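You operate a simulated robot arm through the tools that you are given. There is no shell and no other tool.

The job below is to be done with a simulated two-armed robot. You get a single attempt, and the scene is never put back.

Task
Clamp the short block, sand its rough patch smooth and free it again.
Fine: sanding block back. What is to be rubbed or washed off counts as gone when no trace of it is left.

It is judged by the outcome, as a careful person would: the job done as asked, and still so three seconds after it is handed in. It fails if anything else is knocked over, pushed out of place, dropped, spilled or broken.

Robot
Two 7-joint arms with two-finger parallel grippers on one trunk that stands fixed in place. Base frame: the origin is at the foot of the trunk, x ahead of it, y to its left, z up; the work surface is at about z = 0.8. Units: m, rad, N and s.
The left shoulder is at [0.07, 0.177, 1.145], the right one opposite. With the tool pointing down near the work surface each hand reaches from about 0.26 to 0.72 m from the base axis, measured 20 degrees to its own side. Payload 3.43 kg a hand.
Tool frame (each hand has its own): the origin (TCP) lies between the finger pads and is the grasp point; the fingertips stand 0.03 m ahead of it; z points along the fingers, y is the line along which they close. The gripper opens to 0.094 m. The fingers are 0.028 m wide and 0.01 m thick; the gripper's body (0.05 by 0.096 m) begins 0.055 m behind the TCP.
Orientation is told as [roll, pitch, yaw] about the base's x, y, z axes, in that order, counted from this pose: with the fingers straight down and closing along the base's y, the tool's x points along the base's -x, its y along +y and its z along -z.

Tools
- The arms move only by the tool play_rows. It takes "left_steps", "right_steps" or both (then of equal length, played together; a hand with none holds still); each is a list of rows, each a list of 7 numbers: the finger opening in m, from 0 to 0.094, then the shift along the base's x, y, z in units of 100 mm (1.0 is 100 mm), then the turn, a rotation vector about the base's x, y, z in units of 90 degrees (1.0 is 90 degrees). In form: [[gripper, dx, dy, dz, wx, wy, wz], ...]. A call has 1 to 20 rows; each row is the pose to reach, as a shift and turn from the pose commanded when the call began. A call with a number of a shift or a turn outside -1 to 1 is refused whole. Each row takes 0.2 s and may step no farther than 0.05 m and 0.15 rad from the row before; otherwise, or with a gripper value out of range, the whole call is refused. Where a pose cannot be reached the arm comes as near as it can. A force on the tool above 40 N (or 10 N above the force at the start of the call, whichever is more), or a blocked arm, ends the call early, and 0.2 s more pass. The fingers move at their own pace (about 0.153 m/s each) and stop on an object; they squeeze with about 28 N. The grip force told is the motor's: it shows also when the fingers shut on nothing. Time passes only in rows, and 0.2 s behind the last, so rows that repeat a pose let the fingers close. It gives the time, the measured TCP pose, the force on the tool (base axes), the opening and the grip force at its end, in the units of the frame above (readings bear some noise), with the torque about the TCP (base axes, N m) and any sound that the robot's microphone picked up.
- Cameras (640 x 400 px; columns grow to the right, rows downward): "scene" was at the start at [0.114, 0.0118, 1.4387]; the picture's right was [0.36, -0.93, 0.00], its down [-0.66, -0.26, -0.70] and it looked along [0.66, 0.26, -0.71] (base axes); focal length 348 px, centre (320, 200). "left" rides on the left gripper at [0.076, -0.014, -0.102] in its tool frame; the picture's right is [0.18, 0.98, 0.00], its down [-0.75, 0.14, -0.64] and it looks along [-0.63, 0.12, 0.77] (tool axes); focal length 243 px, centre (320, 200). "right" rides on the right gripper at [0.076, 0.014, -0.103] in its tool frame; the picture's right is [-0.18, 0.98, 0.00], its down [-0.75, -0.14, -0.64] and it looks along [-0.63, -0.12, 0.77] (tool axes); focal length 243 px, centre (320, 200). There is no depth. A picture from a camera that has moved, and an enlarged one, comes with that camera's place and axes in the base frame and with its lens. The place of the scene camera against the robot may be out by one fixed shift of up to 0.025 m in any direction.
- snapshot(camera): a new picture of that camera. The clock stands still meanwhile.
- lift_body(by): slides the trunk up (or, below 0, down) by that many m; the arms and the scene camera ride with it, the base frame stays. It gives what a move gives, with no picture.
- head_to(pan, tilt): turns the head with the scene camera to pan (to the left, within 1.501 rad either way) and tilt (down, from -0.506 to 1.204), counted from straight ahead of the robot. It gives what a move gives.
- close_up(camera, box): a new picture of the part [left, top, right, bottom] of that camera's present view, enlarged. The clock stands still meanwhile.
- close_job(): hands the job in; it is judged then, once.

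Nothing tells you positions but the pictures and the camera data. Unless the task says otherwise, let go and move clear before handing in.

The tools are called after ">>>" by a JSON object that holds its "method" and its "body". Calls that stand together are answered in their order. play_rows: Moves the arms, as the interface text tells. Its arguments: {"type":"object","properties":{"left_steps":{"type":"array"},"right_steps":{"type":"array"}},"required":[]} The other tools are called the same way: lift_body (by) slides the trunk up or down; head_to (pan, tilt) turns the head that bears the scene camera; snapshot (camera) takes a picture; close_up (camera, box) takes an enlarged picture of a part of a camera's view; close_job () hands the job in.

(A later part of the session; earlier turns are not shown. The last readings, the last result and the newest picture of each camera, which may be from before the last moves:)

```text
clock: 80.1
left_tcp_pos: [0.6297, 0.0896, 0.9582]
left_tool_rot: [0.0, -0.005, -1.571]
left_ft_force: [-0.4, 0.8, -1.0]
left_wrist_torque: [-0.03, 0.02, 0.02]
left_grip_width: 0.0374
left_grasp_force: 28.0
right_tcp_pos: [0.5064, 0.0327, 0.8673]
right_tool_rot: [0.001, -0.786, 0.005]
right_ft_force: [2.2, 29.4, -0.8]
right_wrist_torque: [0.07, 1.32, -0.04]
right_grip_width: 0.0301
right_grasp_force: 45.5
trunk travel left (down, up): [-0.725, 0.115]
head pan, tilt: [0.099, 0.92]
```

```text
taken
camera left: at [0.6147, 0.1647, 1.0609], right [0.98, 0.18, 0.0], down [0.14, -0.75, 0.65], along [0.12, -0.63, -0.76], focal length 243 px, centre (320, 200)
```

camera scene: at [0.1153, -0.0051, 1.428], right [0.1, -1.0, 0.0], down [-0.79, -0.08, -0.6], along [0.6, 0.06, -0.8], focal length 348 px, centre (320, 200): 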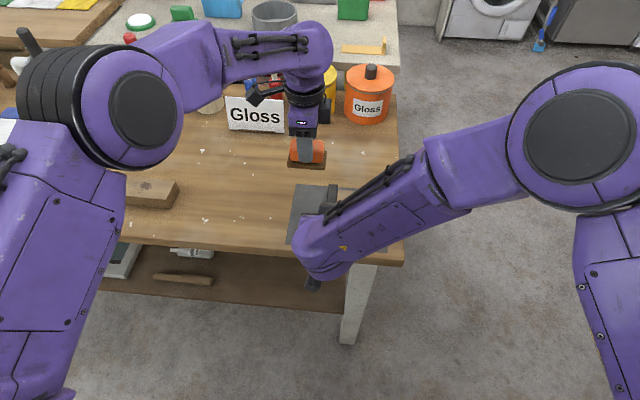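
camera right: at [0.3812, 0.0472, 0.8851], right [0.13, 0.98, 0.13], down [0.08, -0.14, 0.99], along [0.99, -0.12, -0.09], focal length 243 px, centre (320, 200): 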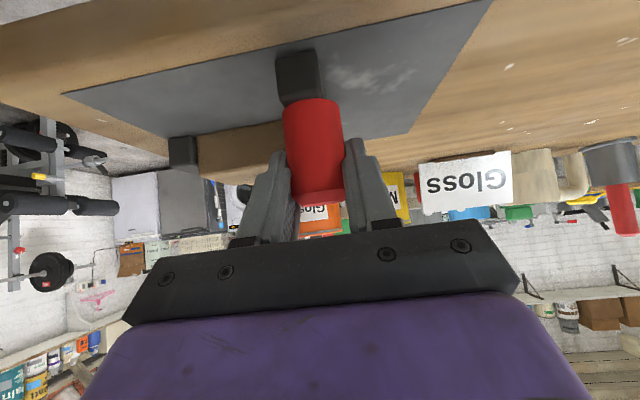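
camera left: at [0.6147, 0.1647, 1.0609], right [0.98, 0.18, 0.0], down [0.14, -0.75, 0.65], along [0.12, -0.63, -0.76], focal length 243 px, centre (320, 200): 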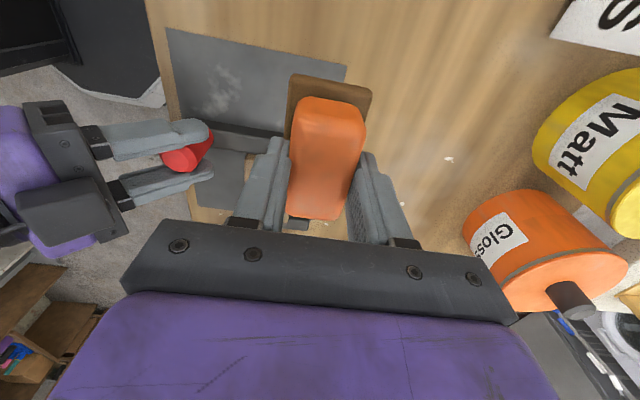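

The clamp holds at 29 N. I'll bring the left hand next to the block to see where the patch lies now.

>>> {"method": "play_rows", "body": {"left_steps": [[0.02, 0.02, -0.2, 0, 0, 0, 0], [0.02, 0.03, -0.4, 0, 0, 0, 0], [0.02, 0.04, -0.6, -0.1, 0, 0, 0], [0.02, 0.05, -0.8, -0.15, 0, 0, 0], [0.02, 0.06, -0.95, -0.15, 0, 0, 0]]}}

>>> {"method": "snapshot", "body": {"camera": "left"}}

>>> {"method": "snapshot", "body": {"camera": "scene"}}

```text
clock: 81.3
left_tcp_pos: [0.6365, -0.0067, 0.9431]
left_tool_rot: [0.001, -0.004, -1.57]
left_ft_force: [1.0, -0.6, -0.6]
left_wrist_torque: [-0.01, 0.04, 0.01]
left_grip_width: 0.0372
left_grasp_force: 28.0
right_tcp_pos: [0.5067, 0.0347, 0.8665]
right_tool_rot: [0.003, -0.787, 0.004]
right_ft_force: [3.0, 27.8, -4.0]
right_wrist_torque: [0.51, -0.24, -0.06]
right_grip_width: 0.0304
right_grasp_force: 45.1
trunk travel left (down, up): [-0.725, 0.115]
head pan, tilt: [0.099, 0.92]
```

```text
taken
camera left: at [0.6217, 0.0687, 1.0466], right [0.98, 0.18, 0.0], down [0.14, -0.75, 0.65], along [0.12, -0.63, -0.76], focal length 243 px, centre (320, 200)
```

left: 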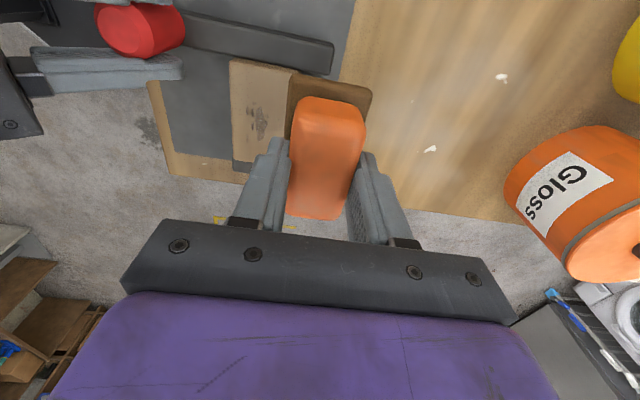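

```text
taken
camera scene: at [0.1136, -0.0032, 1.4283], right [0.1, -0.99, 0.0], down [-0.79, -0.08, -0.6], along [0.6, 0.06, -0.8], focal length 348 px, centre (320, 200)
```

scene: 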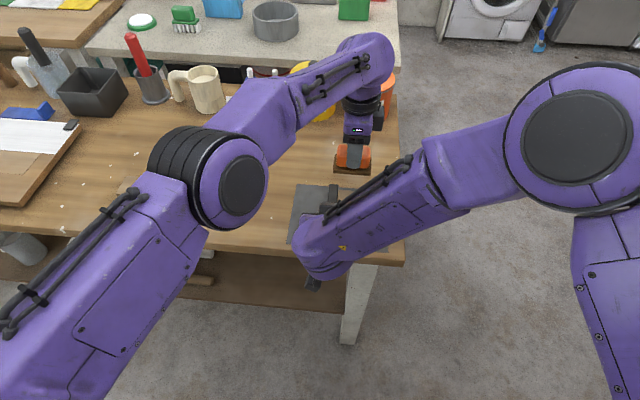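

The patch is visible beside the sanding block. I'll enlarge it to locate it.

>>> {"method": "close_up", "body": {"camera": "left", "box": [210, 40, 350, 190]}}

```text
2.67 times, centred on (280, 115) of left
camera zoom: at [0.6217, 0.0687, 1.0466], right [0.98, 0.18, 0.0], down [0.14, -0.75, 0.65], along [0.12, -0.63, -0.76], focal length 647 px, centre (427, 427)
```

zoom: 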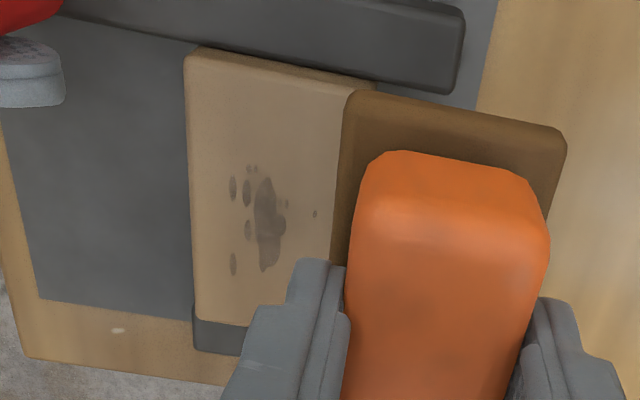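

The patch spans about x 0.572–0.603, y -0.058 to -0.008. I'll move the sanding block over it and touch down lightly.

>>> {"method": "play_rows", "body": {"left_steps": [[0.02, -0.2, -0.1, 0, 0, 0, 0], [0.02, -0.4, -0.2, -0.05, 0, 0, 0], [0.02, -0.485, -0.26, -0.15, 0, 0, 0], [0.02, -0.485, -0.26, -0.3, 0, 0, 0], [0.02, -0.485, -0.26, -0.42, 0, 0, 0], [0.02, -0.485, -0.26, -0.47, 0, 0, 0], [0.02, -0.485, -0.26, -0.5, 0, 0, 0]]}}

>>> {"method": "snapshot", "body": {"camera": "scene"}}

```text
clock: 82.9
left_tcp_pos: [0.586, -0.0318, 0.8945]
left_tool_rot: [0.0, -0.005, -1.571]
left_ft_force: [-0.2, 0.4, -1.6]
left_wrist_torque: [-0.01, 0.0, -0.01]
left_grip_width: 0.0375
left_grasp_force: 27.4
right_tcp_pos: [0.508, 0.0329, 0.867]
right_tool_rot: [0.0, -0.788, 0.007]
right_ft_force: [2.5, 29.1, -2.8]
right_wrist_torque: [0.14, -0.14, -0.02]
right_grip_width: 0.0305
right_grasp_force: 45.0
trunk travel left (down, up): [-0.725, 0.115]
head pan, tilt: [0.099, 0.92]
```

```text
taken
camera scene: at [0.1136, -0.0026, 1.4283], right [0.1, -1.0, 0.0], down [-0.79, -0.08, -0.6], along [0.6, 0.06, -0.8], focal length 348 px, centre (320, 200)
```

scene: 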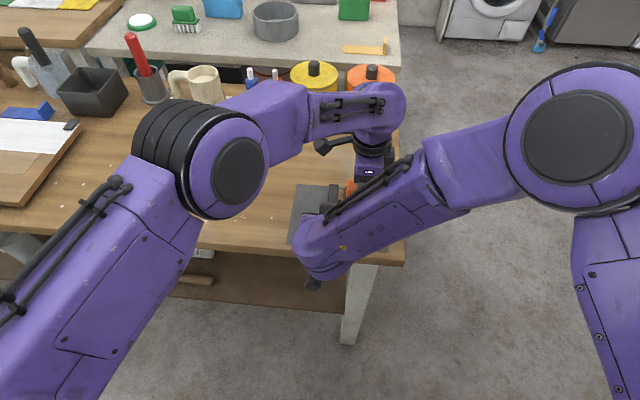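

All clear. I'll lower the last millimetres onto the patch.

>>> {"method": "play_rows", "body": {"left_steps": [[0.02, 0, 0, -0.01, 0, 0, 0], [0.02, 0, 0, -0.02, 0, 0, 0], [0.02, 0, 0, -0.03, 0, 0, 0], [0.02, 0, 0, -0.04, 0, 0, 0], [0.02, 0, 0, -0.05, 0, 0, 0]]}}

```text
clock: 84.1
left_tcp_pos: [0.5873, -0.0323, 0.8914]
left_tool_rot: [0.003, -0.006, -1.572]
left_ft_force: [-6.5, -1.4, 18.7]
left_wrist_torque: [0.6, 0.5, 0.15]
left_grip_width: 0.0375
left_grasp_force: 27.9
right_tcp_pos: [0.507, 0.0329, 0.8671]
right_tool_rot: [0.001, -0.785, 0.005]
right_ft_force: [14.2, 33.1, -14.8]
right_wrist_torque: [0.4, 0.5, -0.19]
right_grip_width: 0.0303
right_grasp_force: 44.7
trunk travel left (down, up): [-0.725, 0.115]
head pan, tilt: [0.099, 0.92]
```

There's 18 N of pressure, which is more than needed. I'll ease it to about 10 N and do a first set of strokes while the right hand holds the clamp.

>>> {"method": "play_rows", "body": {"left_steps": [[0.02, 0, 0, 0.015, 0, 0, 0], [0.02, 0.12, 0, 0.015, 0, 0, 0], [0.02, 0, 0, 0.015, 0, 0, 0], [0.02, -0.12, 0, 0.015, 0, 0, 0], [0.02, 0, 0, 0.015, 0, 0, 0]]}}

>>> {"method": "snapshot", "body": {"camera": "left"}}

```text
clock: 85.4
left_tcp_pos: [0.5854, -0.0353, 0.8907]
left_tool_rot: [-0.001, -0.003, -1.576]
left_ft_force: [-2.2, 4.1, 6.9]
left_wrist_torque: [0.14, -0.02, -0.09]
left_grip_width: 0.0371
left_grasp_force: 27.5
right_tcp_pos: [0.5071, 0.0331, 0.8673]
right_tool_rot: [0.005, -0.786, 0.008]
right_ft_force: [6.2, 26.3, -7.6]
right_wrist_torque: [0.13, -0.17, -0.04]
right_grip_width: 0.0303
right_grasp_force: 45.0
trunk travel left (down, up): [-0.725, 0.115]
head pan, tilt: [0.099, 0.92]
stopped in row 5 (right hand): the force on the tool passed its limit at 50 N (the readings are from after the stop); the commanded pose is now the measured one
```

```text
taken
camera left: at [0.5711, 0.0403, 0.9933], right [0.98, 0.18, 0.0], down [0.14, -0.75, 0.64], along [0.12, -0.63, -0.76], focal length 243 px, centre (320, 200)
```

left: 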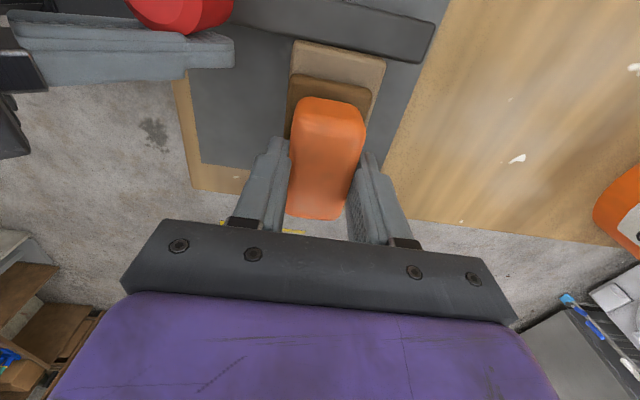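

The right hand's force spiked because both arms share the trunk. I'll ease the clamp to about 18 N and use gentler, slower strokes.

>>> {"method": "play_rows", "body": {"right_steps": [[0.02, 0, 0.01, 0, 0, 0, 0], [0.02, 0, 0.02, 0, 0, 0, 0], [0.02, 0, 0.03, 0, 0, 0, 0], [0.02, 0, 0.03, 0, 0, 0, 0]]}}

```text
clock: 86.4
left_tcp_pos: [0.5854, -0.0349, 0.8908]
left_tool_rot: [-0.001, -0.006, -1.573]
left_ft_force: [4.1, 2.2, 5.8]
left_wrist_torque: [0.04, -0.34, 0.03]
left_grip_width: 0.0372
left_grasp_force: 27.8
right_tcp_pos: [0.5069, 0.0327, 0.8666]
right_tool_rot: [0.001, -0.789, 0.003]
right_ft_force: [0.3, 24.9, 1.4]
right_wrist_torque: [-0.06, 1.25, 0.13]
right_grip_width: 0.0302
right_grasp_force: 44.6
trunk travel left (down, up): [-0.725, 0.115]
head pan, tilt: [0.099, 0.92]
```

The clamp is at 25 N and sanding pressure about 6 N. Slow strokes now.

>>> {"method": "play_rows", "body": {"left_steps": [[0.02, 0.05, 0, -0.005, 0, 0, 0], [0.02, 0.1, 0, -0.005, 0, 0, 0], [0.02, 0.13, 0.02, -0.005, 0, 0, 0], [0.02, 0.08, 0.04, -0.005, 0, 0, 0], [0.02, 0.0, 0.04, -0.005, 0, 0, 0], [0.02, -0.07, 0.04, -0.005, 0, 0, 0], [0.02, -0.12, 0.02, -0.005, 0, 0, 0], [0.02, -0.07, 0, -0.005, 0, 0, 0], [0.02, 0.0, 0, -0.005, 0, 0, 0], [0.02, 0.07, -0.02, -0.005, 0, 0, 0], [0.02, 0.13, -0.04, -0.005, 0, 0, 0], [0.02, 0.07, -0.06, -0.005, 0, 0, 0], [0.02, 0.0, -0.06, -0.005, 0, 0, 0], [0.02, -0.07, -0.06, -0.005, 0, 0, 0], [0.02, -0.12, -0.04, -0.005, 0, 0, 0], [0.02, -0.05, 0, -0.005, 0, 0, 0], [0.02, 0, 0, -0.005, 0, 0, 0]]}}

>>> {"method": "snapshot", "body": {"camera": "left"}}

```text
clock: 87.1
left_tcp_pos: [0.5937, -0.0383, 0.8914]
left_tool_rot: [-0.004, -0.006, -1.577]
left_ft_force: [-2.5, 5.2, 7.5]
left_wrist_torque: [0.22, -0.03, -0.03]
left_grip_width: 0.0373
left_grasp_force: 28.1
right_tcp_pos: [0.5066, 0.0329, 0.8674]
right_tool_rot: [0.006, -0.786, 0.007]
right_ft_force: [4.4, 21.3, -7.3]
right_wrist_torque: [0.05, -0.24, -0.05]
right_grip_width: 0.0305
right_grasp_force: 45.2
trunk travel left (down, up): [-0.725, 0.115]
head pan, tilt: [0.099, 0.92]
stopped in row 3 (right hand): the force on the tool passed its limit at 43 N (the readings are from after the stop); the commanded pose is now the measured one
```

```text
taken
camera left: at [0.5803, 0.0369, 0.9932], right [0.98, 0.18, 0.0], down [0.14, -0.75, 0.65], along [0.11, -0.64, -0.76], focal length 243 px, centre (320, 200)
```

left: 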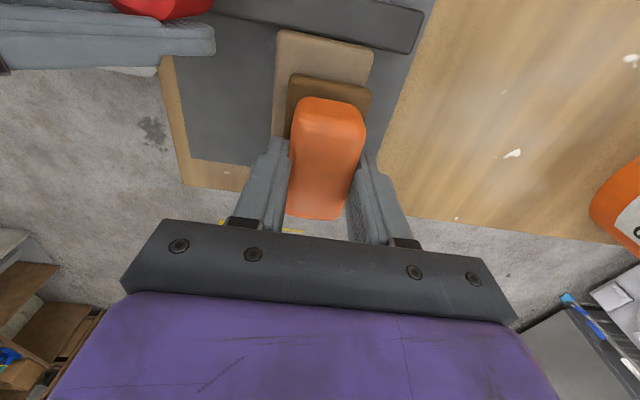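

Transients from the shared trunk still add up in the right grip. I'll ease the right hand's push to about 10 N; its grip on the knob still keeps the jaw from sliding.

>>> {"method": "play_rows", "body": {"right_steps": [[0.02, 0, 0.01, 0, 0, 0, 0], [0.02, 0, 0.02, 0, 0, 0, 0], [0.02, 0, 0.03, 0, 0, 0, 0], [0.02, 0, 0.04, 0, 0, 0, 0], [0.02, 0, 0.04, 0, 0, 0, 0]]}}

```text
clock: 88.3
left_tcp_pos: [0.5934, -0.0383, 0.8904]
left_tool_rot: [-0.004, -0.006, -1.576]
left_ft_force: [3.8, 3.3, 6.5]
left_wrist_torque: [0.09, -0.23, 0.06]
left_grip_width: 0.0372
left_grasp_force: 28.0
right_tcp_pos: [0.507, 0.0319, 0.8679]
right_tool_rot: [0.002, -0.787, 0.001]
right_ft_force: [-4.7, 17.1, -1.0]
right_wrist_torque: [-0.05, 0.0, 0.06]
right_grip_width: 0.0303
right_grasp_force: 44.8
trunk travel left (down, up): [-0.725, 0.115]
head pan, tilt: [0.099, 0.92]
```

>>> {"method": "play_rows", "body": {"left_steps": [[0.02, -0.04, 0.02, -0.005, 0, 0, 0], [0.02, -0.1, 0.03, -0.005, 0, 0, 0], [0.02, -0.16, 0.04, -0.005, 0, 0, 0], [0.02, -0.1, 0.06, -0.005, 0, 0, 0], [0.02, -0.04, 0.08, -0.005, 0, 0, 0], [0.02, 0.02, 0.1, -0.005, 0, 0, 0], [0.02, -0.04, 0.12, -0.005, 0, 0, 0], [0.02, -0.1, 0.12, -0.005, 0, 0, 0], [0.02, -0.16, 0.1, -0.005, 0, 0, 0], [0.02, -0.1, 0.06, -0.005, 0, 0, 0], [0.02, -0.04, 0.02, -0.005, 0, 0, 0], [0.02, 0.02, -0.02, -0.005, 0, 0, 0], [0.02, -0.04, -0.03, -0.005, 0, 0, 0], [0.02, -0.1, -0.02, -0.005, 0, 0, 0], [0.02, -0.16, 0, -0.005, 0, 0, 0], [0.02, -0.1, 0.02, -0.005, 0, 0, 0], [0.02, -0.05, 0.05, -0.005, 0, 0, 0]]}}

>>> {"method": "snapshot", "body": {"camera": "left"}}

```text
clock: 90.7
left_tcp_pos: [0.589, -0.0394, 0.8906]
left_tool_rot: [-0.003, -0.004, -1.579]
left_ft_force: [-2.1, 2.2, 6.7]
left_wrist_torque: [0.04, -0.12, -0.08]
left_grip_width: 0.0374
left_grasp_force: 28.1
right_tcp_pos: [0.5065, 0.0321, 0.8666]
right_tool_rot: [0.007, -0.787, 0.004]
right_ft_force: [0.2, 23.6, -1.8]
right_wrist_torque: [0.03, -0.18, 0.16]
right_grip_width: 0.0303
right_grasp_force: 44.7
trunk travel left (down, up): [-0.725, 0.115]
head pan, tilt: [0.099, 0.92]
stopped in row 12 (left hand): the force on the tool passed its limit at 43 N (the readings are from after the stop); the commanded pose is now the measured one
```

```text
taken
camera left: at [0.5749, 0.0363, 0.9933], right [0.98, 0.18, 0.0], down [0.14, -0.75, 0.64], along [0.11, -0.63, -0.77], focal length 243 px, centre (320, 200)
```

left: 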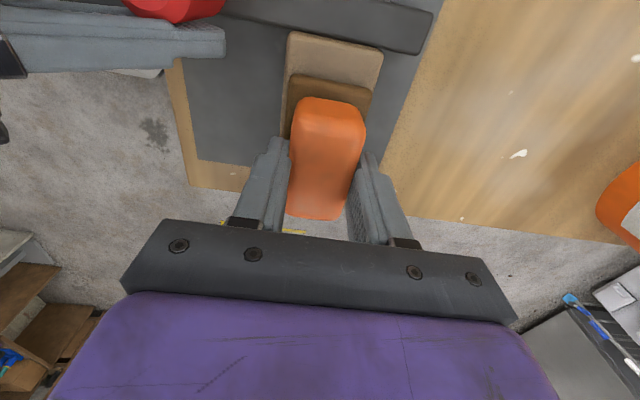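

The strokes are working, but forces jumped in one row. I'll lift and check the patch and the block's position.

>>> {"method": "play_rows", "body": {"left_steps": [[0.02, 0, 0, 0.05, 0, 0, 0], [0.02, 0, 0, 0.2, 0, 0, 0], [0.02, 0, 0, 0.4, 0, 0, 0], [0.02, 0.2, 0.1, 0.5, 0, 0, 0], [0.02, 0.4, 0.2, 0.5, 0, 0, 0], [0.02, 0.48, 0.26, 0.5, 0, 0, 0]]}}

>>> {"method": "close_up", "body": {"camera": "left", "box": [190, 0, 350, 190]}}

>>> {"method": "snapshot", "body": {"camera": "right"}}

```text
clock: 92.1
left_tcp_pos: [0.6353, -0.012, 0.939]
left_tool_rot: [-0.005, -0.004, -1.579]
left_ft_force: [1.3, -0.6, -1.1]
left_wrist_torque: [-0.02, -0.02, -0.01]
left_grip_width: 0.0373
left_grasp_force: 28.0
right_tcp_pos: [0.5067, 0.0324, 0.8667]
right_tool_rot: [0.005, -0.787, 0.001]
right_ft_force: [-3.8, 33.3, 2.7]
right_wrist_torque: [-0.25, -0.77, 0.21]
right_grip_width: 0.0299
right_grasp_force: 45.0
trunk travel left (down, up): [-0.725, 0.115]
head pan, tilt: [0.099, 0.92]
```

```text
2.11 times, centred on (270, 95) of left
camera zoom: at [0.6219, 0.0643, 1.0413], right [0.98, 0.18, -0.01], down [0.14, -0.75, 0.64], along [0.11, -0.63, -0.77], focal length 511 px, centre (425, 421)
```

zoom: 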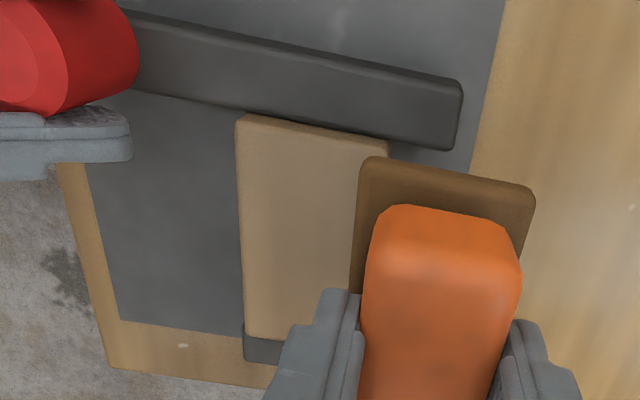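

```text
taken
camera right: at [0.3801, 0.0463, 0.8859], right [0.13, 0.98, 0.13], down [0.08, -0.14, 0.99], along [0.99, -0.11, -0.09], focal length 243 px, centre (320, 200)
```

right: 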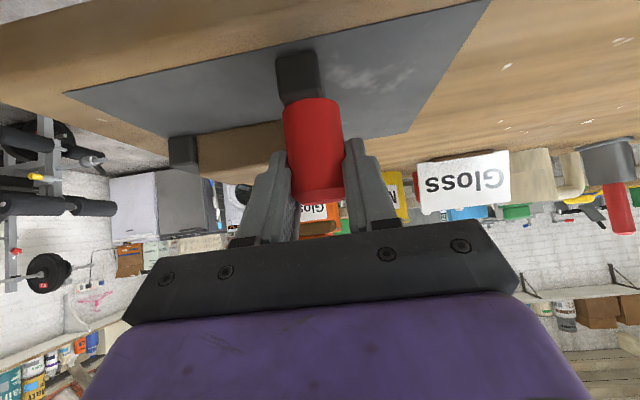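

The visible part of the patch looks gone and the block is firmly clamped. I'll move the left hand to view the whole top of the block.

>>> {"method": "play_rows", "body": {"left_steps": [[0.02, -0.05, -0.1, 0.2, 0, 0, 0], [0.02, -0.15, -0.25, 0.4, 0, 0, 0], [0.02, -0.25, -0.4, 0.6, 0, 0, 0], [0.02, -0.35, -0.55, 0.6, 0, 0, 0], [0.02, -0.35, -0.65, 0.6, 0, 0, 0]]}}

>>> {"method": "snapshot", "body": {"camera": "left"}}

>>> {"method": "close_up", "body": {"camera": "left", "box": [240, 0, 400, 110]}}

```text
clock: 93.3
left_tcp_pos: [0.5974, -0.0798, 0.9967]
left_tool_rot: [-0.01, 0.003, -1.598]
left_ft_force: [-0.2, -0.7, -0.7]
left_wrist_torque: [0.03, 0.02, 0.01]
left_grip_width: 0.0371
left_grasp_force: 28.2
left hand out of reach, approached as far as the arm can: row 5
right_tcp_pos: [0.5063, 0.0321, 0.8677]
right_tool_rot: [0.014, -0.785, 0.007]
right_ft_force: [-0.6, 30.4, 1.6]
right_wrist_torque: [-0.46, -0.17, 0.09]
right_grip_width: 0.0303
right_grasp_force: 44.9
trunk travel left (down, up): [-0.725, 0.115]
head pan, tilt: [0.099, 0.92]
stopped in row 5 (left hand): the arm was blocked; the commanded pose is now the measured one
```

```text
taken
camera left: at [0.5853, -0.0057, 1.1004], right [0.99, 0.16, -0.01], down [0.13, -0.76, 0.64], along [0.1, -0.63, -0.77], focal length 243 px, centre (320, 200)
```

left: 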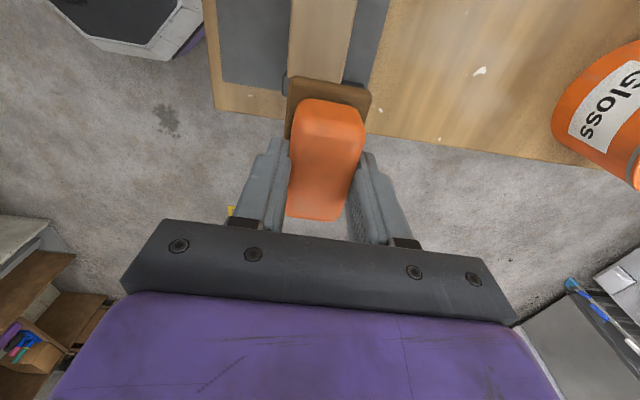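

```text
3.64 times, centred on (320, 55) of left
camera zoom: at [0.5853, -0.0057, 1.1004], right [0.99, 0.16, -0.01], down [0.13, -0.76, 0.64], along [0.1, -0.63, -0.77], focal length 882 px, centre (320, 727)
```

zoom: 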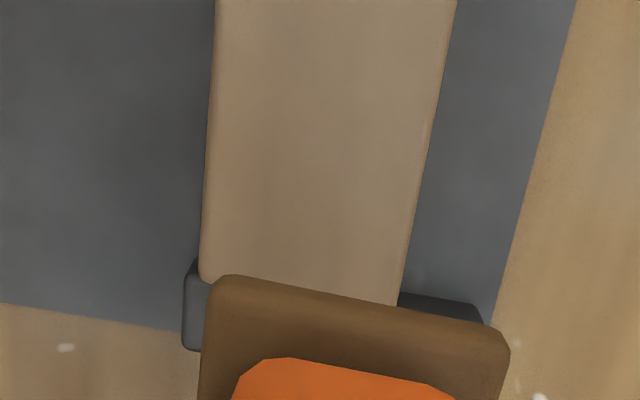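

The top of the block looks completely clean. The left arm was blocked at the last row, probably close to the right arm, so I'll back out the way it came and check with the scene camera.

>>> {"method": "play_rows", "body": {"left_steps": [[0.02, 0.05, 0.15, 0, 0, 0, 0], [0.02, 0.15, 0.35, -0.05, 0, 0, 0], [0.02, 0.25, 0.55, -0.1, 0, 0, 0], [0.02, 0.3, 0.75, -0.15, 0, 0, 0], [0.02, 0.3, 0.95, -0.2, 0, 0, 0]]}}

>>> {"method": "snapshot", "body": {"camera": "scene"}}

>>> {"method": "snapshot", "body": {"camera": "left"}}

```text
clock: 93.7
left_tcp_pos: [0.5998, -0.0805, 0.9996]
left_tool_rot: [-0.003, -0.006, -1.6]
left_ft_force: [0.7, -1.0, -0.6]
left_wrist_torque: [0.02, 0.01, -0.02]
left_grip_width: 0.0373
left_grasp_force: 28.0
right_tcp_pos: [0.5071, 0.0324, 0.8669]
right_tool_rot: [0.019, -0.785, 0.01]
right_ft_force: [1.4, 29.0, -1.5]
right_wrist_torque: [-1.03, -0.77, -0.53]
right_grip_width: 0.0305
right_grasp_force: 44.9
trunk travel left (down, up): [-0.725, 0.115]
head pan, tilt: [0.099, 0.92]
stopped in row 1 (left hand): the arm was blocked; the commanded pose is now the measured one
```

```text
taken
camera scene: at [0.1138, -0.0031, 1.4282], right [0.1, -1.0, 0.0], down [-0.79, -0.08, -0.6], along [0.6, 0.06, -0.8], focal length 348 px, centre (320, 200)
```

scene: 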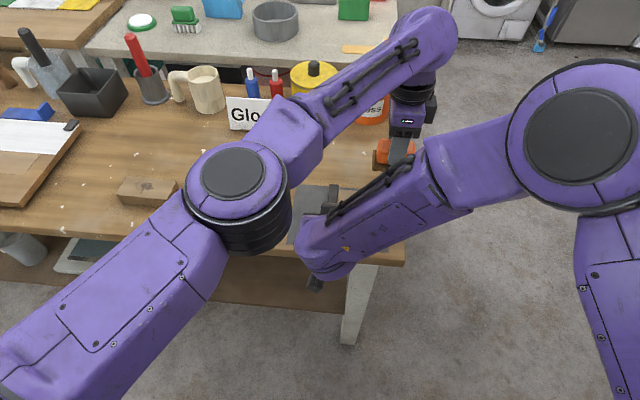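

```text
taken
camera left: at [0.5877, -0.0045, 1.1023], right [0.99, 0.16, 0.0], down [0.12, -0.75, 0.64], along [0.1, -0.64, -0.76], focal length 243 px, centre (320, 200)
```

left: 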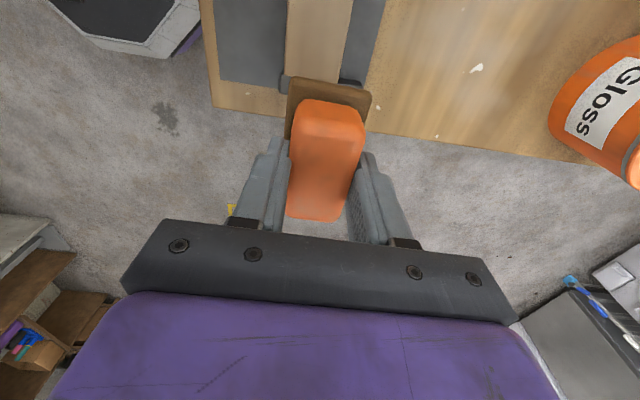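

The left elbow has swung round and is now against the right wrist. I'll look closely before moving either arm.

>>> {"method": "close_up", "body": {"camera": "scene", "box": [170, 120, 430, 300]}}

>>> {"method": "snapshot", "body": {"camera": "right"}}

```text
2.22 times, centred on (300, 210) of scene
camera zoom: at [0.1138, -0.0031, 1.4282], right [0.1, -1.0, 0.0], down [-0.79, -0.08, -0.6], along [0.6, 0.06, -0.8], focal length 772 px, centre (364, 178)
```

zoom: 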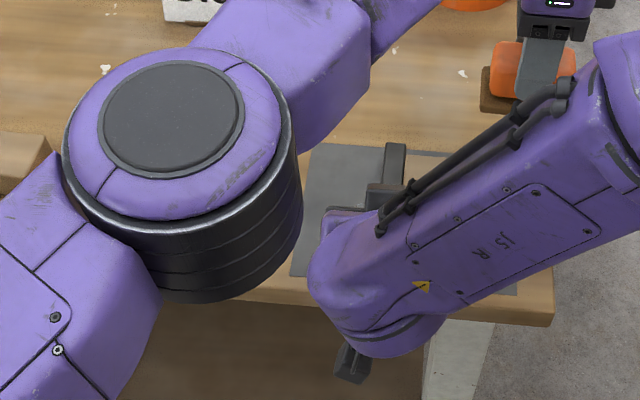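

```text
taken
camera right: at [0.3797, 0.0436, 0.8866], right [0.11, 0.98, 0.14], down [0.08, -0.15, 0.98], along [0.99, -0.09, -0.1], focal length 243 px, centre (320, 200)
```

right: 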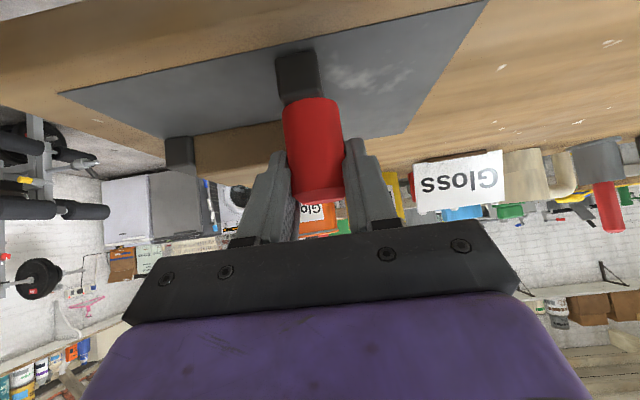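

The left elbow is on the far (+y) side of the right wrist. Sanding looks done, so I'll release the knob with the right hand and back it out toward the robot and to the right.

>>> {"method": "play_rows", "body": {"right_steps": [[0.05, 0, 0, 0, 0, 0, 0], [0.094, 0, 0, 0, 0, 0, 0], [0.094, 0, -0.05, 0, 0, 0, 0], [0.094, 0, -0.1, 0, 0, 0, 0], [0.094, 0, -0.15, 0, 0, 0, 0]]}}

>>> {"method": "close_up", "body": {"camera": "scene", "box": [170, 120, 430, 300]}}

>>> {"method": "snapshot", "body": {"camera": "right"}}

```text
clock: 94.9
left_tcp_pos: [0.5993, -0.0831, 1.0007]
left_tool_rot: [0.0, 0.0, -1.599]
left_ft_force: [-0.4, -0.3, -1.0]
left_wrist_torque: [-0.02, -0.01, 0.01]
left_grip_width: 0.0372
left_grasp_force: 27.7
right_tcp_pos: [0.5063, 0.0099, 0.868]
right_tool_rot: [0.017, -0.785, 0.003]
right_ft_force: [0.4, -0.2, 0.1]
right_wrist_torque: [0.0, 0.03, 0.01]
right_grip_width: 0.0938
right_grasp_force: 0.1
trunk travel left (down, up): [-0.725, 0.115]
head pan, tilt: [0.099, 0.92]
```

```text
2.22 times, centred on (300, 210) of scene
camera zoom: at [0.1127, -0.0076, 1.4284], right [0.1, -1.0, 0.0], down [-0.79, -0.08, -0.61], along [0.6, 0.06, -0.8], focal length 772 px, centre (364, 178)
```

zoom: 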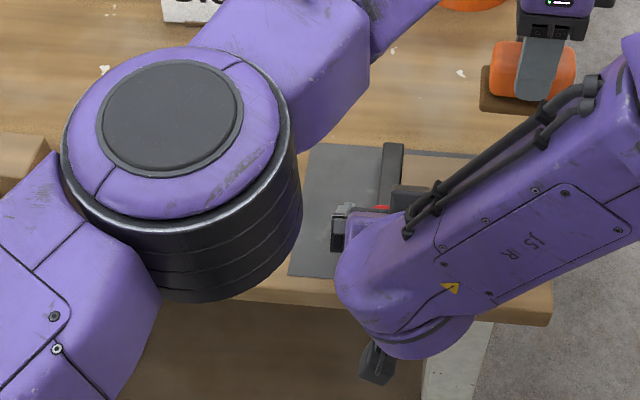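

```text
taken
camera right: at [0.3799, 0.0229, 0.8866], right [0.12, 0.98, 0.14], down [0.08, -0.15, 0.99], along [0.99, -0.1, -0.1], focal length 243 px, centre (320, 200)
```

right: 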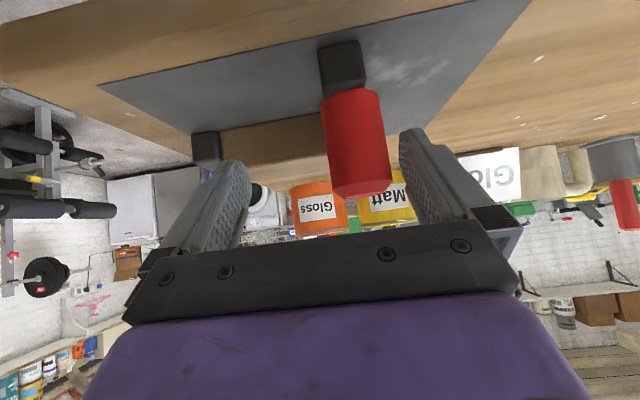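

The right arm is clear of the left elbow. Now I'll back it out from the knob and away to the right.

>>> {"method": "play_rows", "body": {"right_steps": [[0.094, -0.2, 0.03, 0.02, 0, 0, 0], [0.094, -0.4, 0.03, 0.05, 0, 0, 0], [0.094, -0.6, 0.03, 0.1, 0, 0, 0], [0.094, -0.75, 0.0, 0.15, 0, 0, 0], [0.094, -0.75, -0.3, 0.15, 0, 0, 0], [0.094, -0.75, -0.6, 0.15, 0, 0, 0], [0.094, -0.75, -0.95, 0.15, 0, 0, 0]]}}

>>> {"method": "snapshot", "body": {"camera": "scene"}}

```text
clock: 96.5
left_tcp_pos: [0.5996, -0.0844, 1.0008]
left_tool_rot: [-0.002, 0.0, -1.599]
left_ft_force: [-0.4, -0.5, -0.9]
left_wrist_torque: [0.0, 0.0, 0.0]
left_grip_width: 0.0374
left_grasp_force: 27.7
right_tcp_pos: [0.4329, -0.0851, 0.8833]
right_tool_rot: [0.02, -0.786, -0.001]
right_ft_force: [0.1, 0.3, 0.4]
right_wrist_torque: [-0.04, 0.0, -0.01]
right_grip_width: 0.094
right_grasp_force: 0.1
trunk travel left (down, up): [-0.725, 0.115]
head pan, tilt: [0.099, 0.92]
```

```text
taken
camera scene: at [0.1125, -0.009, 1.4285], right [0.1, -1.0, 0.0], down [-0.79, -0.08, -0.61], along [0.6, 0.06, -0.8], focal length 348 px, centre (320, 200)
```

scene: 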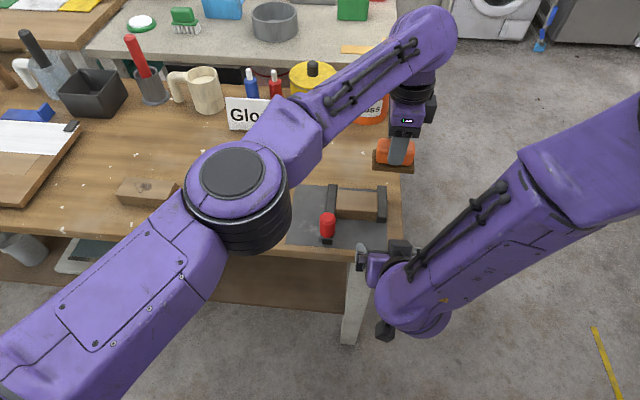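

The right arm is backing away cleanly. I'll move it farther right and look at the block's top.

>>> {"method": "play_rows", "body": {"right_steps": [[0.094, 0, -0.3, 0.1, 0, 0, 0], [0.094, 0, -0.6, 0.3, 0, 0, 0], [0.094, 0, -1.0, 0.6, 0, 0, 0]]}}

>>> {"method": "play_rows", "body": {"right_steps": [[0.094, 0, -0.3, 0.3, 0, 0, 0], [0.094, 0, -0.6, 0.6, 0, 0, 0], [0.094, 0, -0.9, 0.9, 0, 0, 0]]}}

>>> {"method": "snapshot", "body": {"camera": "scene"}}

>>> {"method": "close_up", "body": {"camera": "scene", "box": [310, 170, 400, 240]}}

```text
clock: 97.3
left_tcp_pos: [0.5985, -0.0833, 1.0006]
left_tool_rot: [0.001, -0.002, -1.599]
left_ft_force: [0.1, -0.6, -0.8]
left_wrist_torque: [0.04, -0.01, -0.01]
left_grip_width: 0.0373
left_grasp_force: 27.5
right_tcp_pos: [0.4397, -0.1822, 0.9403]
right_tool_rot: [0.018, -0.783, 0.001]
right_ft_force: [-0.5, 0.0, 0.2]
right_wrist_torque: [0.0, 0.02, 0.01]
right_grip_width: 0.0941
right_grasp_force: 0.0
right hand out of reach, approached as far as the arm can: row 3
trunk travel left (down, up): [-0.725, 0.115]
head pan, tilt: [0.099, 0.92]
```

```text
clock: 98.1
left_tcp_pos: [0.5999, -0.0803, 1.0]
left_tool_rot: [-0.004, -0.002, -1.6]
left_ft_force: [1.1, 0.3, -0.3]
left_wrist_torque: [-0.03, 0.05, 0.02]
left_grip_width: 0.0375
left_grasp_force: 28.4
right_tcp_pos: [0.4596, -0.241, 0.9976]
right_tool_rot: [0.016, -0.785, 0.005]
right_ft_force: [0.5, 0.2, 0.0]
right_wrist_torque: [0.0, 0.04, -0.05]
right_grip_width: 0.0941
right_grasp_force: 0.0
right hand out of reach, approached as far as the arm can: row 1, 2, 3
trunk travel left (down, up): [-0.725, 0.115]
head pan, tilt: [0.099, 0.92]
```

```text
taken
camera scene: at [0.1141, -0.0064, 1.4283], right [0.1, -1.0, 0.0], down [-0.79, -0.08, -0.6], along [0.6, 0.06, -0.8], focal length 348 px, centre (320, 200)
```

scene: 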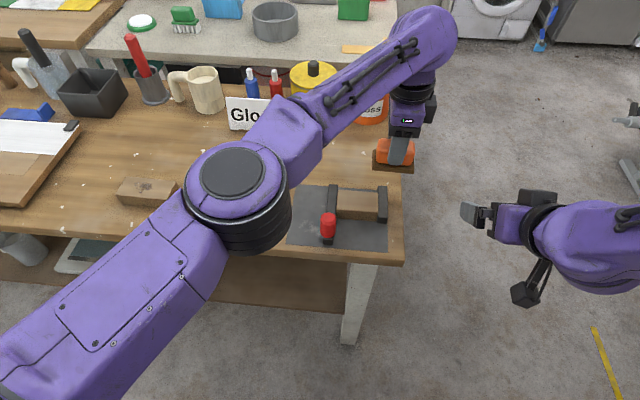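

```text
5.71 times, centred on (355, 205) of scene
camera zoom: at [0.1141, -0.0064, 1.4283], right [0.1, -1.0, 0.0], down [-0.79, -0.08, -0.6], along [0.6, 0.06, -0.8], focal length 1986 px, centre (120, 171)
```

zoom: 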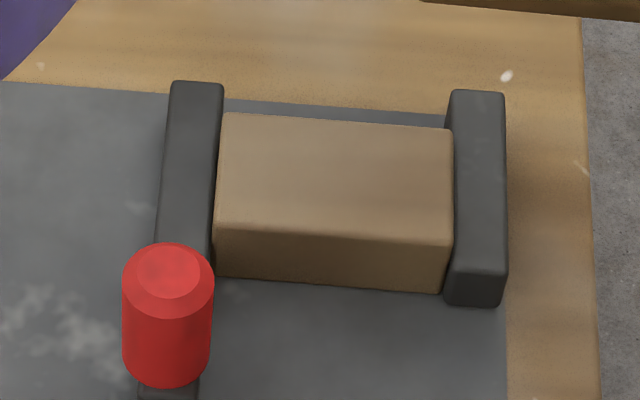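

The block's top is clean and it's still clamped. A tighter enlargement will show any faint trace.

>>> {"method": "close_up", "body": {"camera": "scene", "box": [338, 184, 384, 212]}}

>>> {"method": "close_up", "body": {"camera": "left", "box": [280, 0, 370, 80]}}

```text
13.91 times, centred on (361, 198) of scene
camera zoom: at [0.1141, -0.0064, 1.4283], right [0.1, -1.0, 0.0], down [-0.79, -0.08, -0.6], along [0.6, 0.06, -0.8], focal length 4837 px, centre (-250, 228)
```

zoom: 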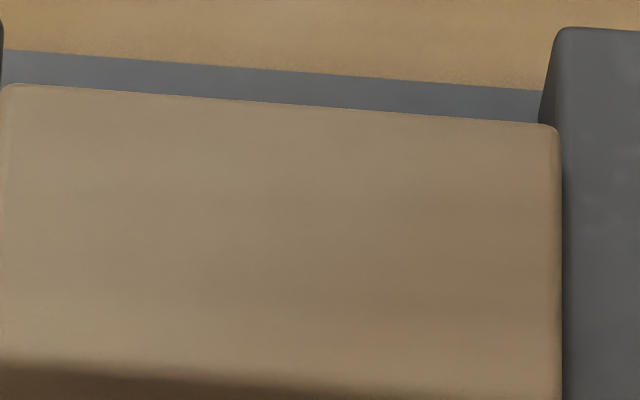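

```text
5.00 times, centred on (325, 40) of left
camera zoom: at [0.5882, -0.0061, 1.1027], right [0.99, 0.16, 0.0], down [0.12, -0.76, 0.64], along [0.1, -0.64, -0.77], focal length 1213 px, centre (295, 1000)
```

zoom: 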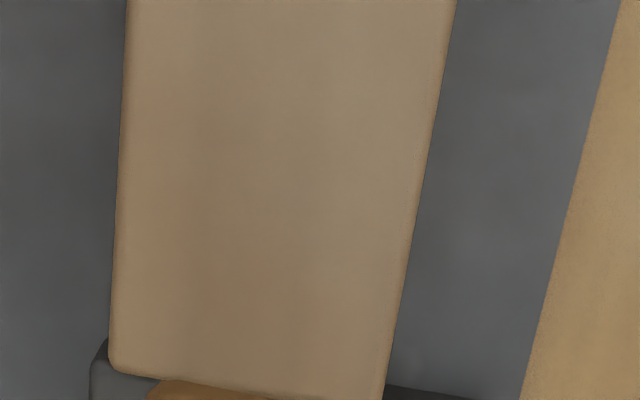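

The patch is gone to the eye. To be sure no faint trace remains, I'll do a few extra light strokes directed only toward the fixed jaw, so the clamp can't slide. First I'll bring the left arm back to its normal pose.

>>> {"method": "play_rows", "body": {"left_steps": [[0.02, 0.05, 0.1, 0, 0, 0, 0.006], [0.02, 0.1, 0.25, -0.1, 0, 0, 0.012], [0.02, 0.15, 0.4, -0.2, 0, 0, 0.018], [0.02, 0.2, 0.55, -0.3, 0, 0, 0.018], [0.02, 0.25, 0.7, -0.4, 0, 0, 0.018], [0.02, 0.25, 0.85, -0.5, 0, 0, 0.018]]}}

>>> {"method": "snapshot", "body": {"camera": "scene"}}

>>> {"method": "close_up", "body": {"camera": "scene", "box": [330, 180, 392, 220]}}

```text
clock: 99.5
left_tcp_pos: [0.6248, 0.0037, 0.9508]
left_tool_rot: [-0.004, 0.0, -1.57]
left_ft_force: [-0.1, -0.7, -1.1]
left_wrist_torque: [0.0, 0.01, 0.0]
left_grip_width: 0.0373
left_grasp_force: 27.8
right_tcp_pos: [0.4568, -0.2414, 0.9986]
right_tool_rot: [0.016, -0.786, 0.002]
right_ft_force: [-0.1, 0.0, 0.1]
right_wrist_torque: [0.0, 0.03, -0.01]
right_grip_width: 0.0939
right_grasp_force: 0.0
trunk travel left (down, up): [-0.725, 0.115]
head pan, tilt: [0.099, 0.92]
```

```text
taken
camera scene: at [0.1124, -0.0071, 1.4285], right [0.1, -1.0, 0.0], down [-0.79, -0.08, -0.61], along [0.6, 0.06, -0.8], focal length 348 px, centre (320, 200)
```

scene: 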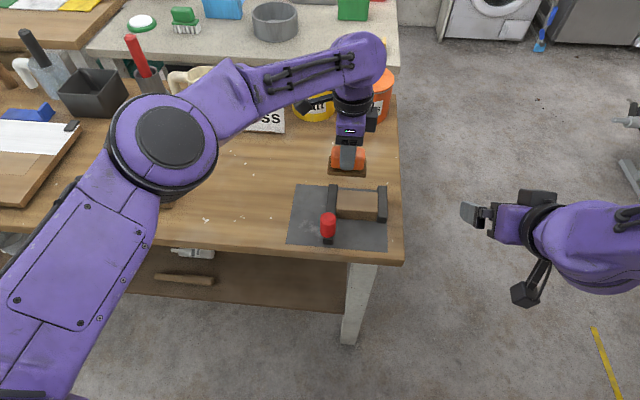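

```text
10.00 times, centred on (361, 200) of scene
camera zoom: at [0.1124, -0.0071, 1.4285], right [0.1, -1.0, 0.0], down [-0.79, -0.08, -0.61], along [0.6, 0.06, -0.8], focal length 3476 px, centre (-90, 200)
```

zoom: 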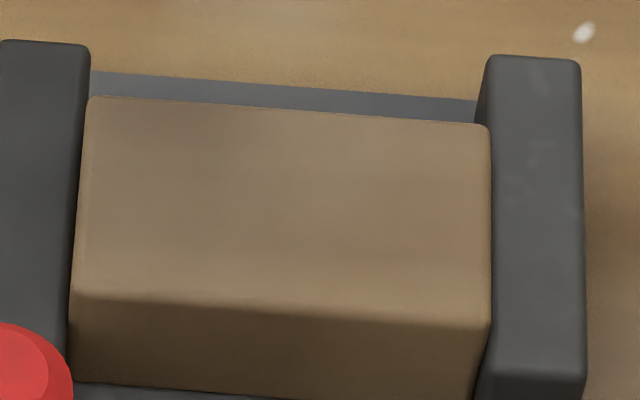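

The top is clean at 10× (the warm tint was just shading). For certainty I'll do a couple of extra light strokes toward the fixed jaw only.

>>> {"method": "play_rows", "body": {"left_steps": [[0.02, -0.2, -0.05, -0.2, 0, 0, 0], [0.02, -0.41, -0.157, -0.4, 0, 0, 0], [0.02, -0.41, -0.157, -0.54, 0, 0, 0], [0.02, -0.41, -0.157, -0.59, 0, 0, 0], [0.02, -0.41, -0.17, -0.605, 0, 0, 0]]}}

```text
clock: 100.7
left_tcp_pos: [0.5842, -0.0137, 0.8909]
left_tool_rot: [-0.002, 0.002, -1.571]
left_ft_force: [-0.7, 1.6, 2.4]
left_wrist_torque: [-0.07, 0.0, -0.01]
left_grip_width: 0.0375
left_grasp_force: 28.3
right_tcp_pos: [0.4573, -0.2425, 0.9976]
right_tool_rot: [0.018, -0.786, 0.004]
right_ft_force: [0.2, 0.0, 0.4]
right_wrist_torque: [-0.01, 0.03, 0.0]
right_grip_width: 0.0941
right_grasp_force: 0.0
trunk travel left (down, up): [-0.725, 0.115]
head pan, tilt: [0.099, 0.92]
```

Light contact. Strokes toward -y, lifting for each return.

>>> {"method": "play_rows", "body": {"left_steps": [[0.02, 0, -0.03, -0.01, 0, 0, 0], [0.02, 0, -0.1, -0.012, 0, 0, 0], [0.02, 0, -0.17, -0.012, 0, 0, 0], [0.02, 0, -0.24, -0.012, 0, 0, 0], [0.02, 0, -0.31, -0.012, 0, 0, 0], [0.02, 0, -0.37, -0.012, 0, 0, 0], [0.02, 0, -0.37, 0.06, 0, 0, 0], [0.02, -0.04, -0.15, 0.06, 0, 0, 0], [0.02, -0.08, 0, 0.06, 0, 0, 0], [0.02, -0.08, 0, 0, 0, 0, 0], [0.02, -0.08, -0.03, -0.01, 0, 0, 0], [0.02, -0.08, -0.1, -0.012, 0, 0, 0], [0.02, -0.08, -0.17, -0.012, 0, 0, 0], [0.02, -0.08, -0.24, -0.012, 0, 0, 0], [0.02, -0.08, -0.31, -0.012, 0, 0, 0], [0.02, -0.08, -0.37, -0.012, 0, 0, 0], [0.02, -0.08, -0.37, 0.06, 0, 0, 0], [0.02, 0, -0.15, 0.06, 0, 0, 0], [0.02, 0.08, 0, 0.06, 0, 0, 0]]}}

>>> {"method": "close_up", "body": {"camera": "scene", "box": [300, 150, 410, 240]}}

```text
clock: 104.7
left_tcp_pos: [0.5929, -0.015, 0.8972]
left_tool_rot: [-0.004, -0.001, -1.571]
left_ft_force: [1.1, -0.3, -0.5]
left_wrist_torque: [0.03, -0.03, 0.02]
left_grip_width: 0.0373
left_grasp_force: 28.1
right_tcp_pos: [0.4597, -0.2429, 0.9966]
right_tool_rot: [0.018, -0.785, 0.002]
right_ft_force: [0.2, -0.2, 0.3]
right_wrist_torque: [0.02, 0.01, 0.0]
right_grip_width: 0.094
right_grasp_force: 0.0
trunk travel left (down, up): [-0.725, 0.115]
head pan, tilt: [0.099, 0.92]
```

```text
4.44 times, centred on (355, 195) of scene
camera zoom: at [0.1132, -0.0075, 1.4284], right [0.1, -1.0, 0.0], down [-0.79, -0.08, -0.61], along [0.6, 0.06, -0.8], focal length 1545 px, centre (164, 222)
```

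zoom: 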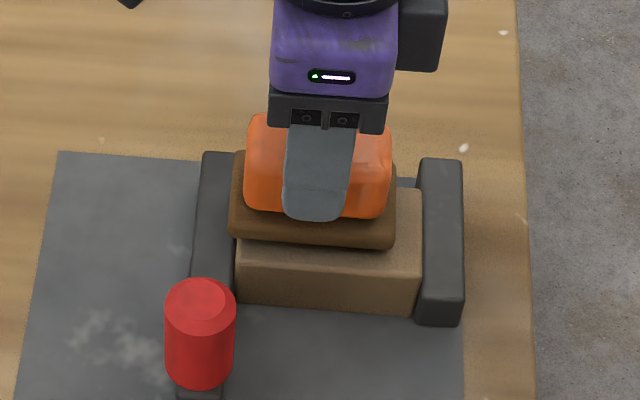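

The block stayed put. One more pair of strokes on the far side of the patch.

>>> {"method": "play_rows", "body": {"left_steps": [[0.02, 0, 0, -0.05, 0, 0, 0], [0.02, 0, -0.03, -0.07, 0, 0, 0], [0.02, 0, -0.1, -0.073, 0, 0, 0], [0.02, 0, -0.17, -0.073, 0, 0, 0], [0.02, 0, -0.24, -0.073, 0, 0, 0], [0.02, 0, -0.31, -0.073, 0, 0, 0], [0.02, 0, -0.37, -0.073, 0, 0, 0], [0.02, 0, -0.37, 0, 0, 0, 0], [0.02, -0.05, -0.15, 0, 0, 0, 0], [0.02, -0.08, 0, 0, 0, 0, 0], [0.02, -0.08, 0, -0.05, 0, 0, 0], [0.02, -0.08, -0.03, -0.07, 0, 0, 0], [0.02, -0.08, -0.1, -0.073, 0, 0, 0], [0.02, -0.08, -0.17, -0.073, 0, 0, 0], [0.02, -0.08, -0.24, -0.073, 0, 0, 0], [0.02, -0.08, -0.31, -0.073, 0, 0, 0], [0.02, -0.08, -0.37, -0.073, 0, 0, 0], [0.02, -0.08, -0.37, 0.1, 0, 0, 0], [0.02, 0.1, -0.15, 0.4, 0, 0, 0], [0.02, 0.3, 0.1, 0.5, 0, 0, 0]]}}

>>> {"method": "close_up", "body": {"camera": "scene", "box": [300, 150, 410, 240]}}

>>> {"method": "close_up", "body": {"camera": "scene", "box": [330, 180, 392, 220]}}

```text
clock: 108.9
left_tcp_pos: [0.6223, -0.0036, 0.9466]
left_tool_rot: [-0.005, -0.002, -1.572]
left_ft_force: [0.7, 0.4, -1.1]
left_wrist_torque: [-0.01, 0.02, 0.01]
left_grip_width: 0.0373
left_grasp_force: 28.3
right_tcp_pos: [0.4588, -0.2413, 0.998]
right_tool_rot: [0.016, -0.785, 0.004]
right_ft_force: [-0.5, -0.2, 0.1]
right_wrist_torque: [0.0, -0.01, 0.02]
right_grip_width: 0.094
right_grasp_force: 0.0
trunk travel left (down, up): [-0.725, 0.115]
head pan, tilt: [0.099, 0.92]
```

```text
4.44 times, centred on (355, 195) of scene
camera zoom: at [0.114, -0.0067, 1.4283], right [0.1, -1.0, 0.0], down [-0.79, -0.08, -0.6], along [0.6, 0.06, -0.8], focal length 1545 px, centre (164, 222)
```

zoom: 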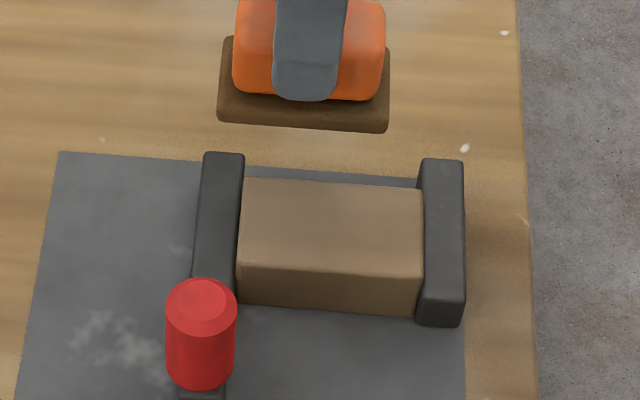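

```text
10.00 times, centred on (361, 200) of scene
camera zoom: at [0.114, -0.0067, 1.4283], right [0.1, -1.0, 0.0], down [-0.79, -0.08, -0.6], along [0.6, 0.06, -0.8], focal length 3476 px, centre (-90, 200)
```

zoom: 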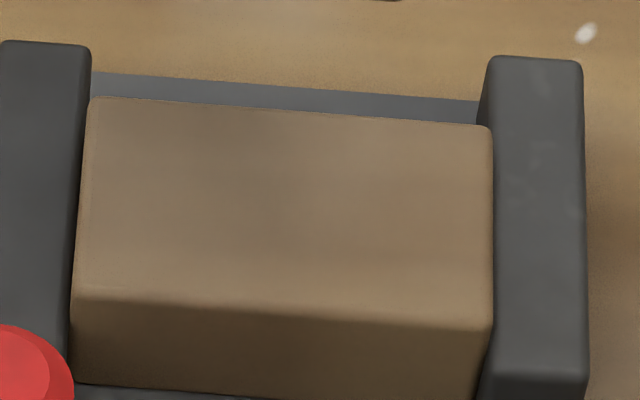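

The patch is fully gone. Now I'll take the sanding block back to its original spot near (0.684, 0.172).

>>> {"method": "play_rows", "body": {"left_steps": [[0.02, 0.02, 0.2, 0, 0, 0, 0], [0.02, 0.04, 0.4, 0, 0, 0, 0], [0.02, 0.06, 0.6, 0, 0, 0, 0], [0.02, 0.08, 0.8, 0, 0, 0, 0], [0.02, 0.1, 0.95, 0, 0, 0, 0]]}}

>>> {"method": "play_rows", "body": {"left_steps": [[0.02, 0.05, 0.2, -0.05, 0, 0, 0], [0.02, 0.1, 0.4, -0.1, 0, 0, 0], [0.02, 0.2, 0.6, -0.15, 0, 0, 0], [0.02, 0.3, 0.78, -0.2, 0, 0, 0], [0.02, 0.4, 0.78, -0.3, 0, 0, 0], [0.02, 0.52, 0.78, -0.4, 0, 0, 0]]}}

>>> {"method": "close_up", "body": {"camera": "scene", "box": [220, 100, 340, 200]}}

>>> {"method": "snapshot", "body": {"camera": "left"}}

```text
clock: 110.1
left_tcp_pos: [0.6335, 0.09, 0.9474]
left_tool_rot: [-0.003, 0.001, -1.571]
left_ft_force: [-0.7, 1.0, -0.2]
left_wrist_torque: [-0.03, 0.02, 0.05]
left_grip_width: 0.0376
left_grasp_force: 27.9
right_tcp_pos: [0.4583, -0.2417, 0.9976]
right_tool_rot: [0.016, -0.784, 0.001]
right_ft_force: [-0.3, 0.2, 0.6]
right_wrist_torque: [0.01, 0.0, 0.02]
right_grip_width: 0.094
right_grasp_force: 0.0
trunk travel left (down, up): [-0.725, 0.115]
head pan, tilt: [0.099, 0.92]
```

```text
clock: 111.5
left_tcp_pos: [0.6847, 0.1684, 0.9048]
left_tool_rot: [-0.004, -0.001, -1.571]
left_ft_force: [0.1, 0.2, -0.8]
left_wrist_torque: [0.03, 0.02, 0.01]
left_grip_width: 0.0374
left_grasp_force: 28.0
right_tcp_pos: [0.4583, -0.2415, 0.9981]
right_tool_rot: [0.018, -0.785, 0.002]
right_ft_force: [0.0, -0.1, -0.2]
right_wrist_torque: [-0.03, -0.01, -0.01]
right_grip_width: 0.0942
right_grasp_force: 0.1
trunk travel left (down, up): [-0.725, 0.115]
head pan, tilt: [0.099, 0.92]
```

```text
4.00 times, centred on (280, 150) of scene
camera zoom: at [0.1138, -0.0074, 1.4284], right [0.1, -1.0, 0.0], down [-0.79, -0.08, -0.61], along [0.6, 0.06, -0.8], focal length 1391 px, centre (480, 400)
```

zoom: 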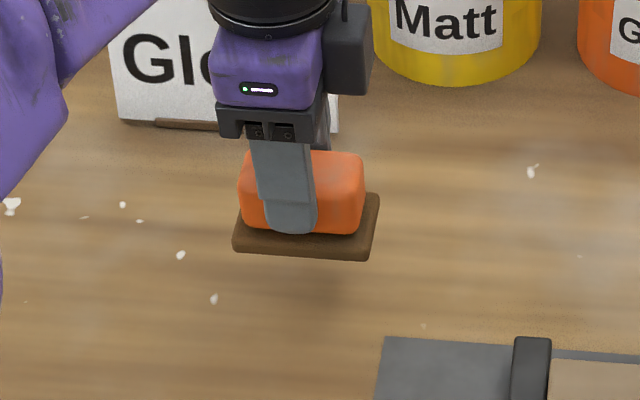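

```text
taken
camera left: at [0.671, 0.2435, 1.0081], right [0.98, 0.18, 0.0], down [0.14, -0.75, 0.64], along [0.12, -0.63, -0.77], focal length 243 px, centre (320, 200)
```

left: 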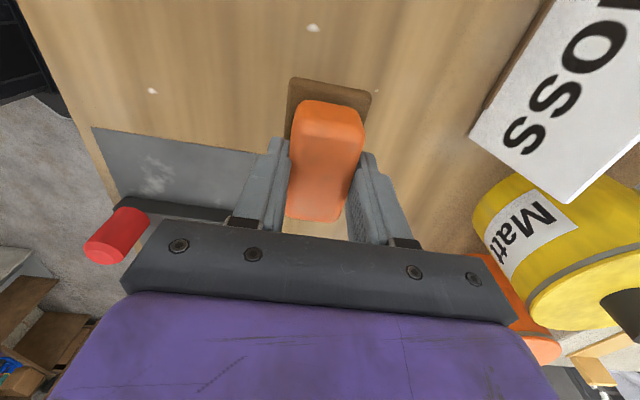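

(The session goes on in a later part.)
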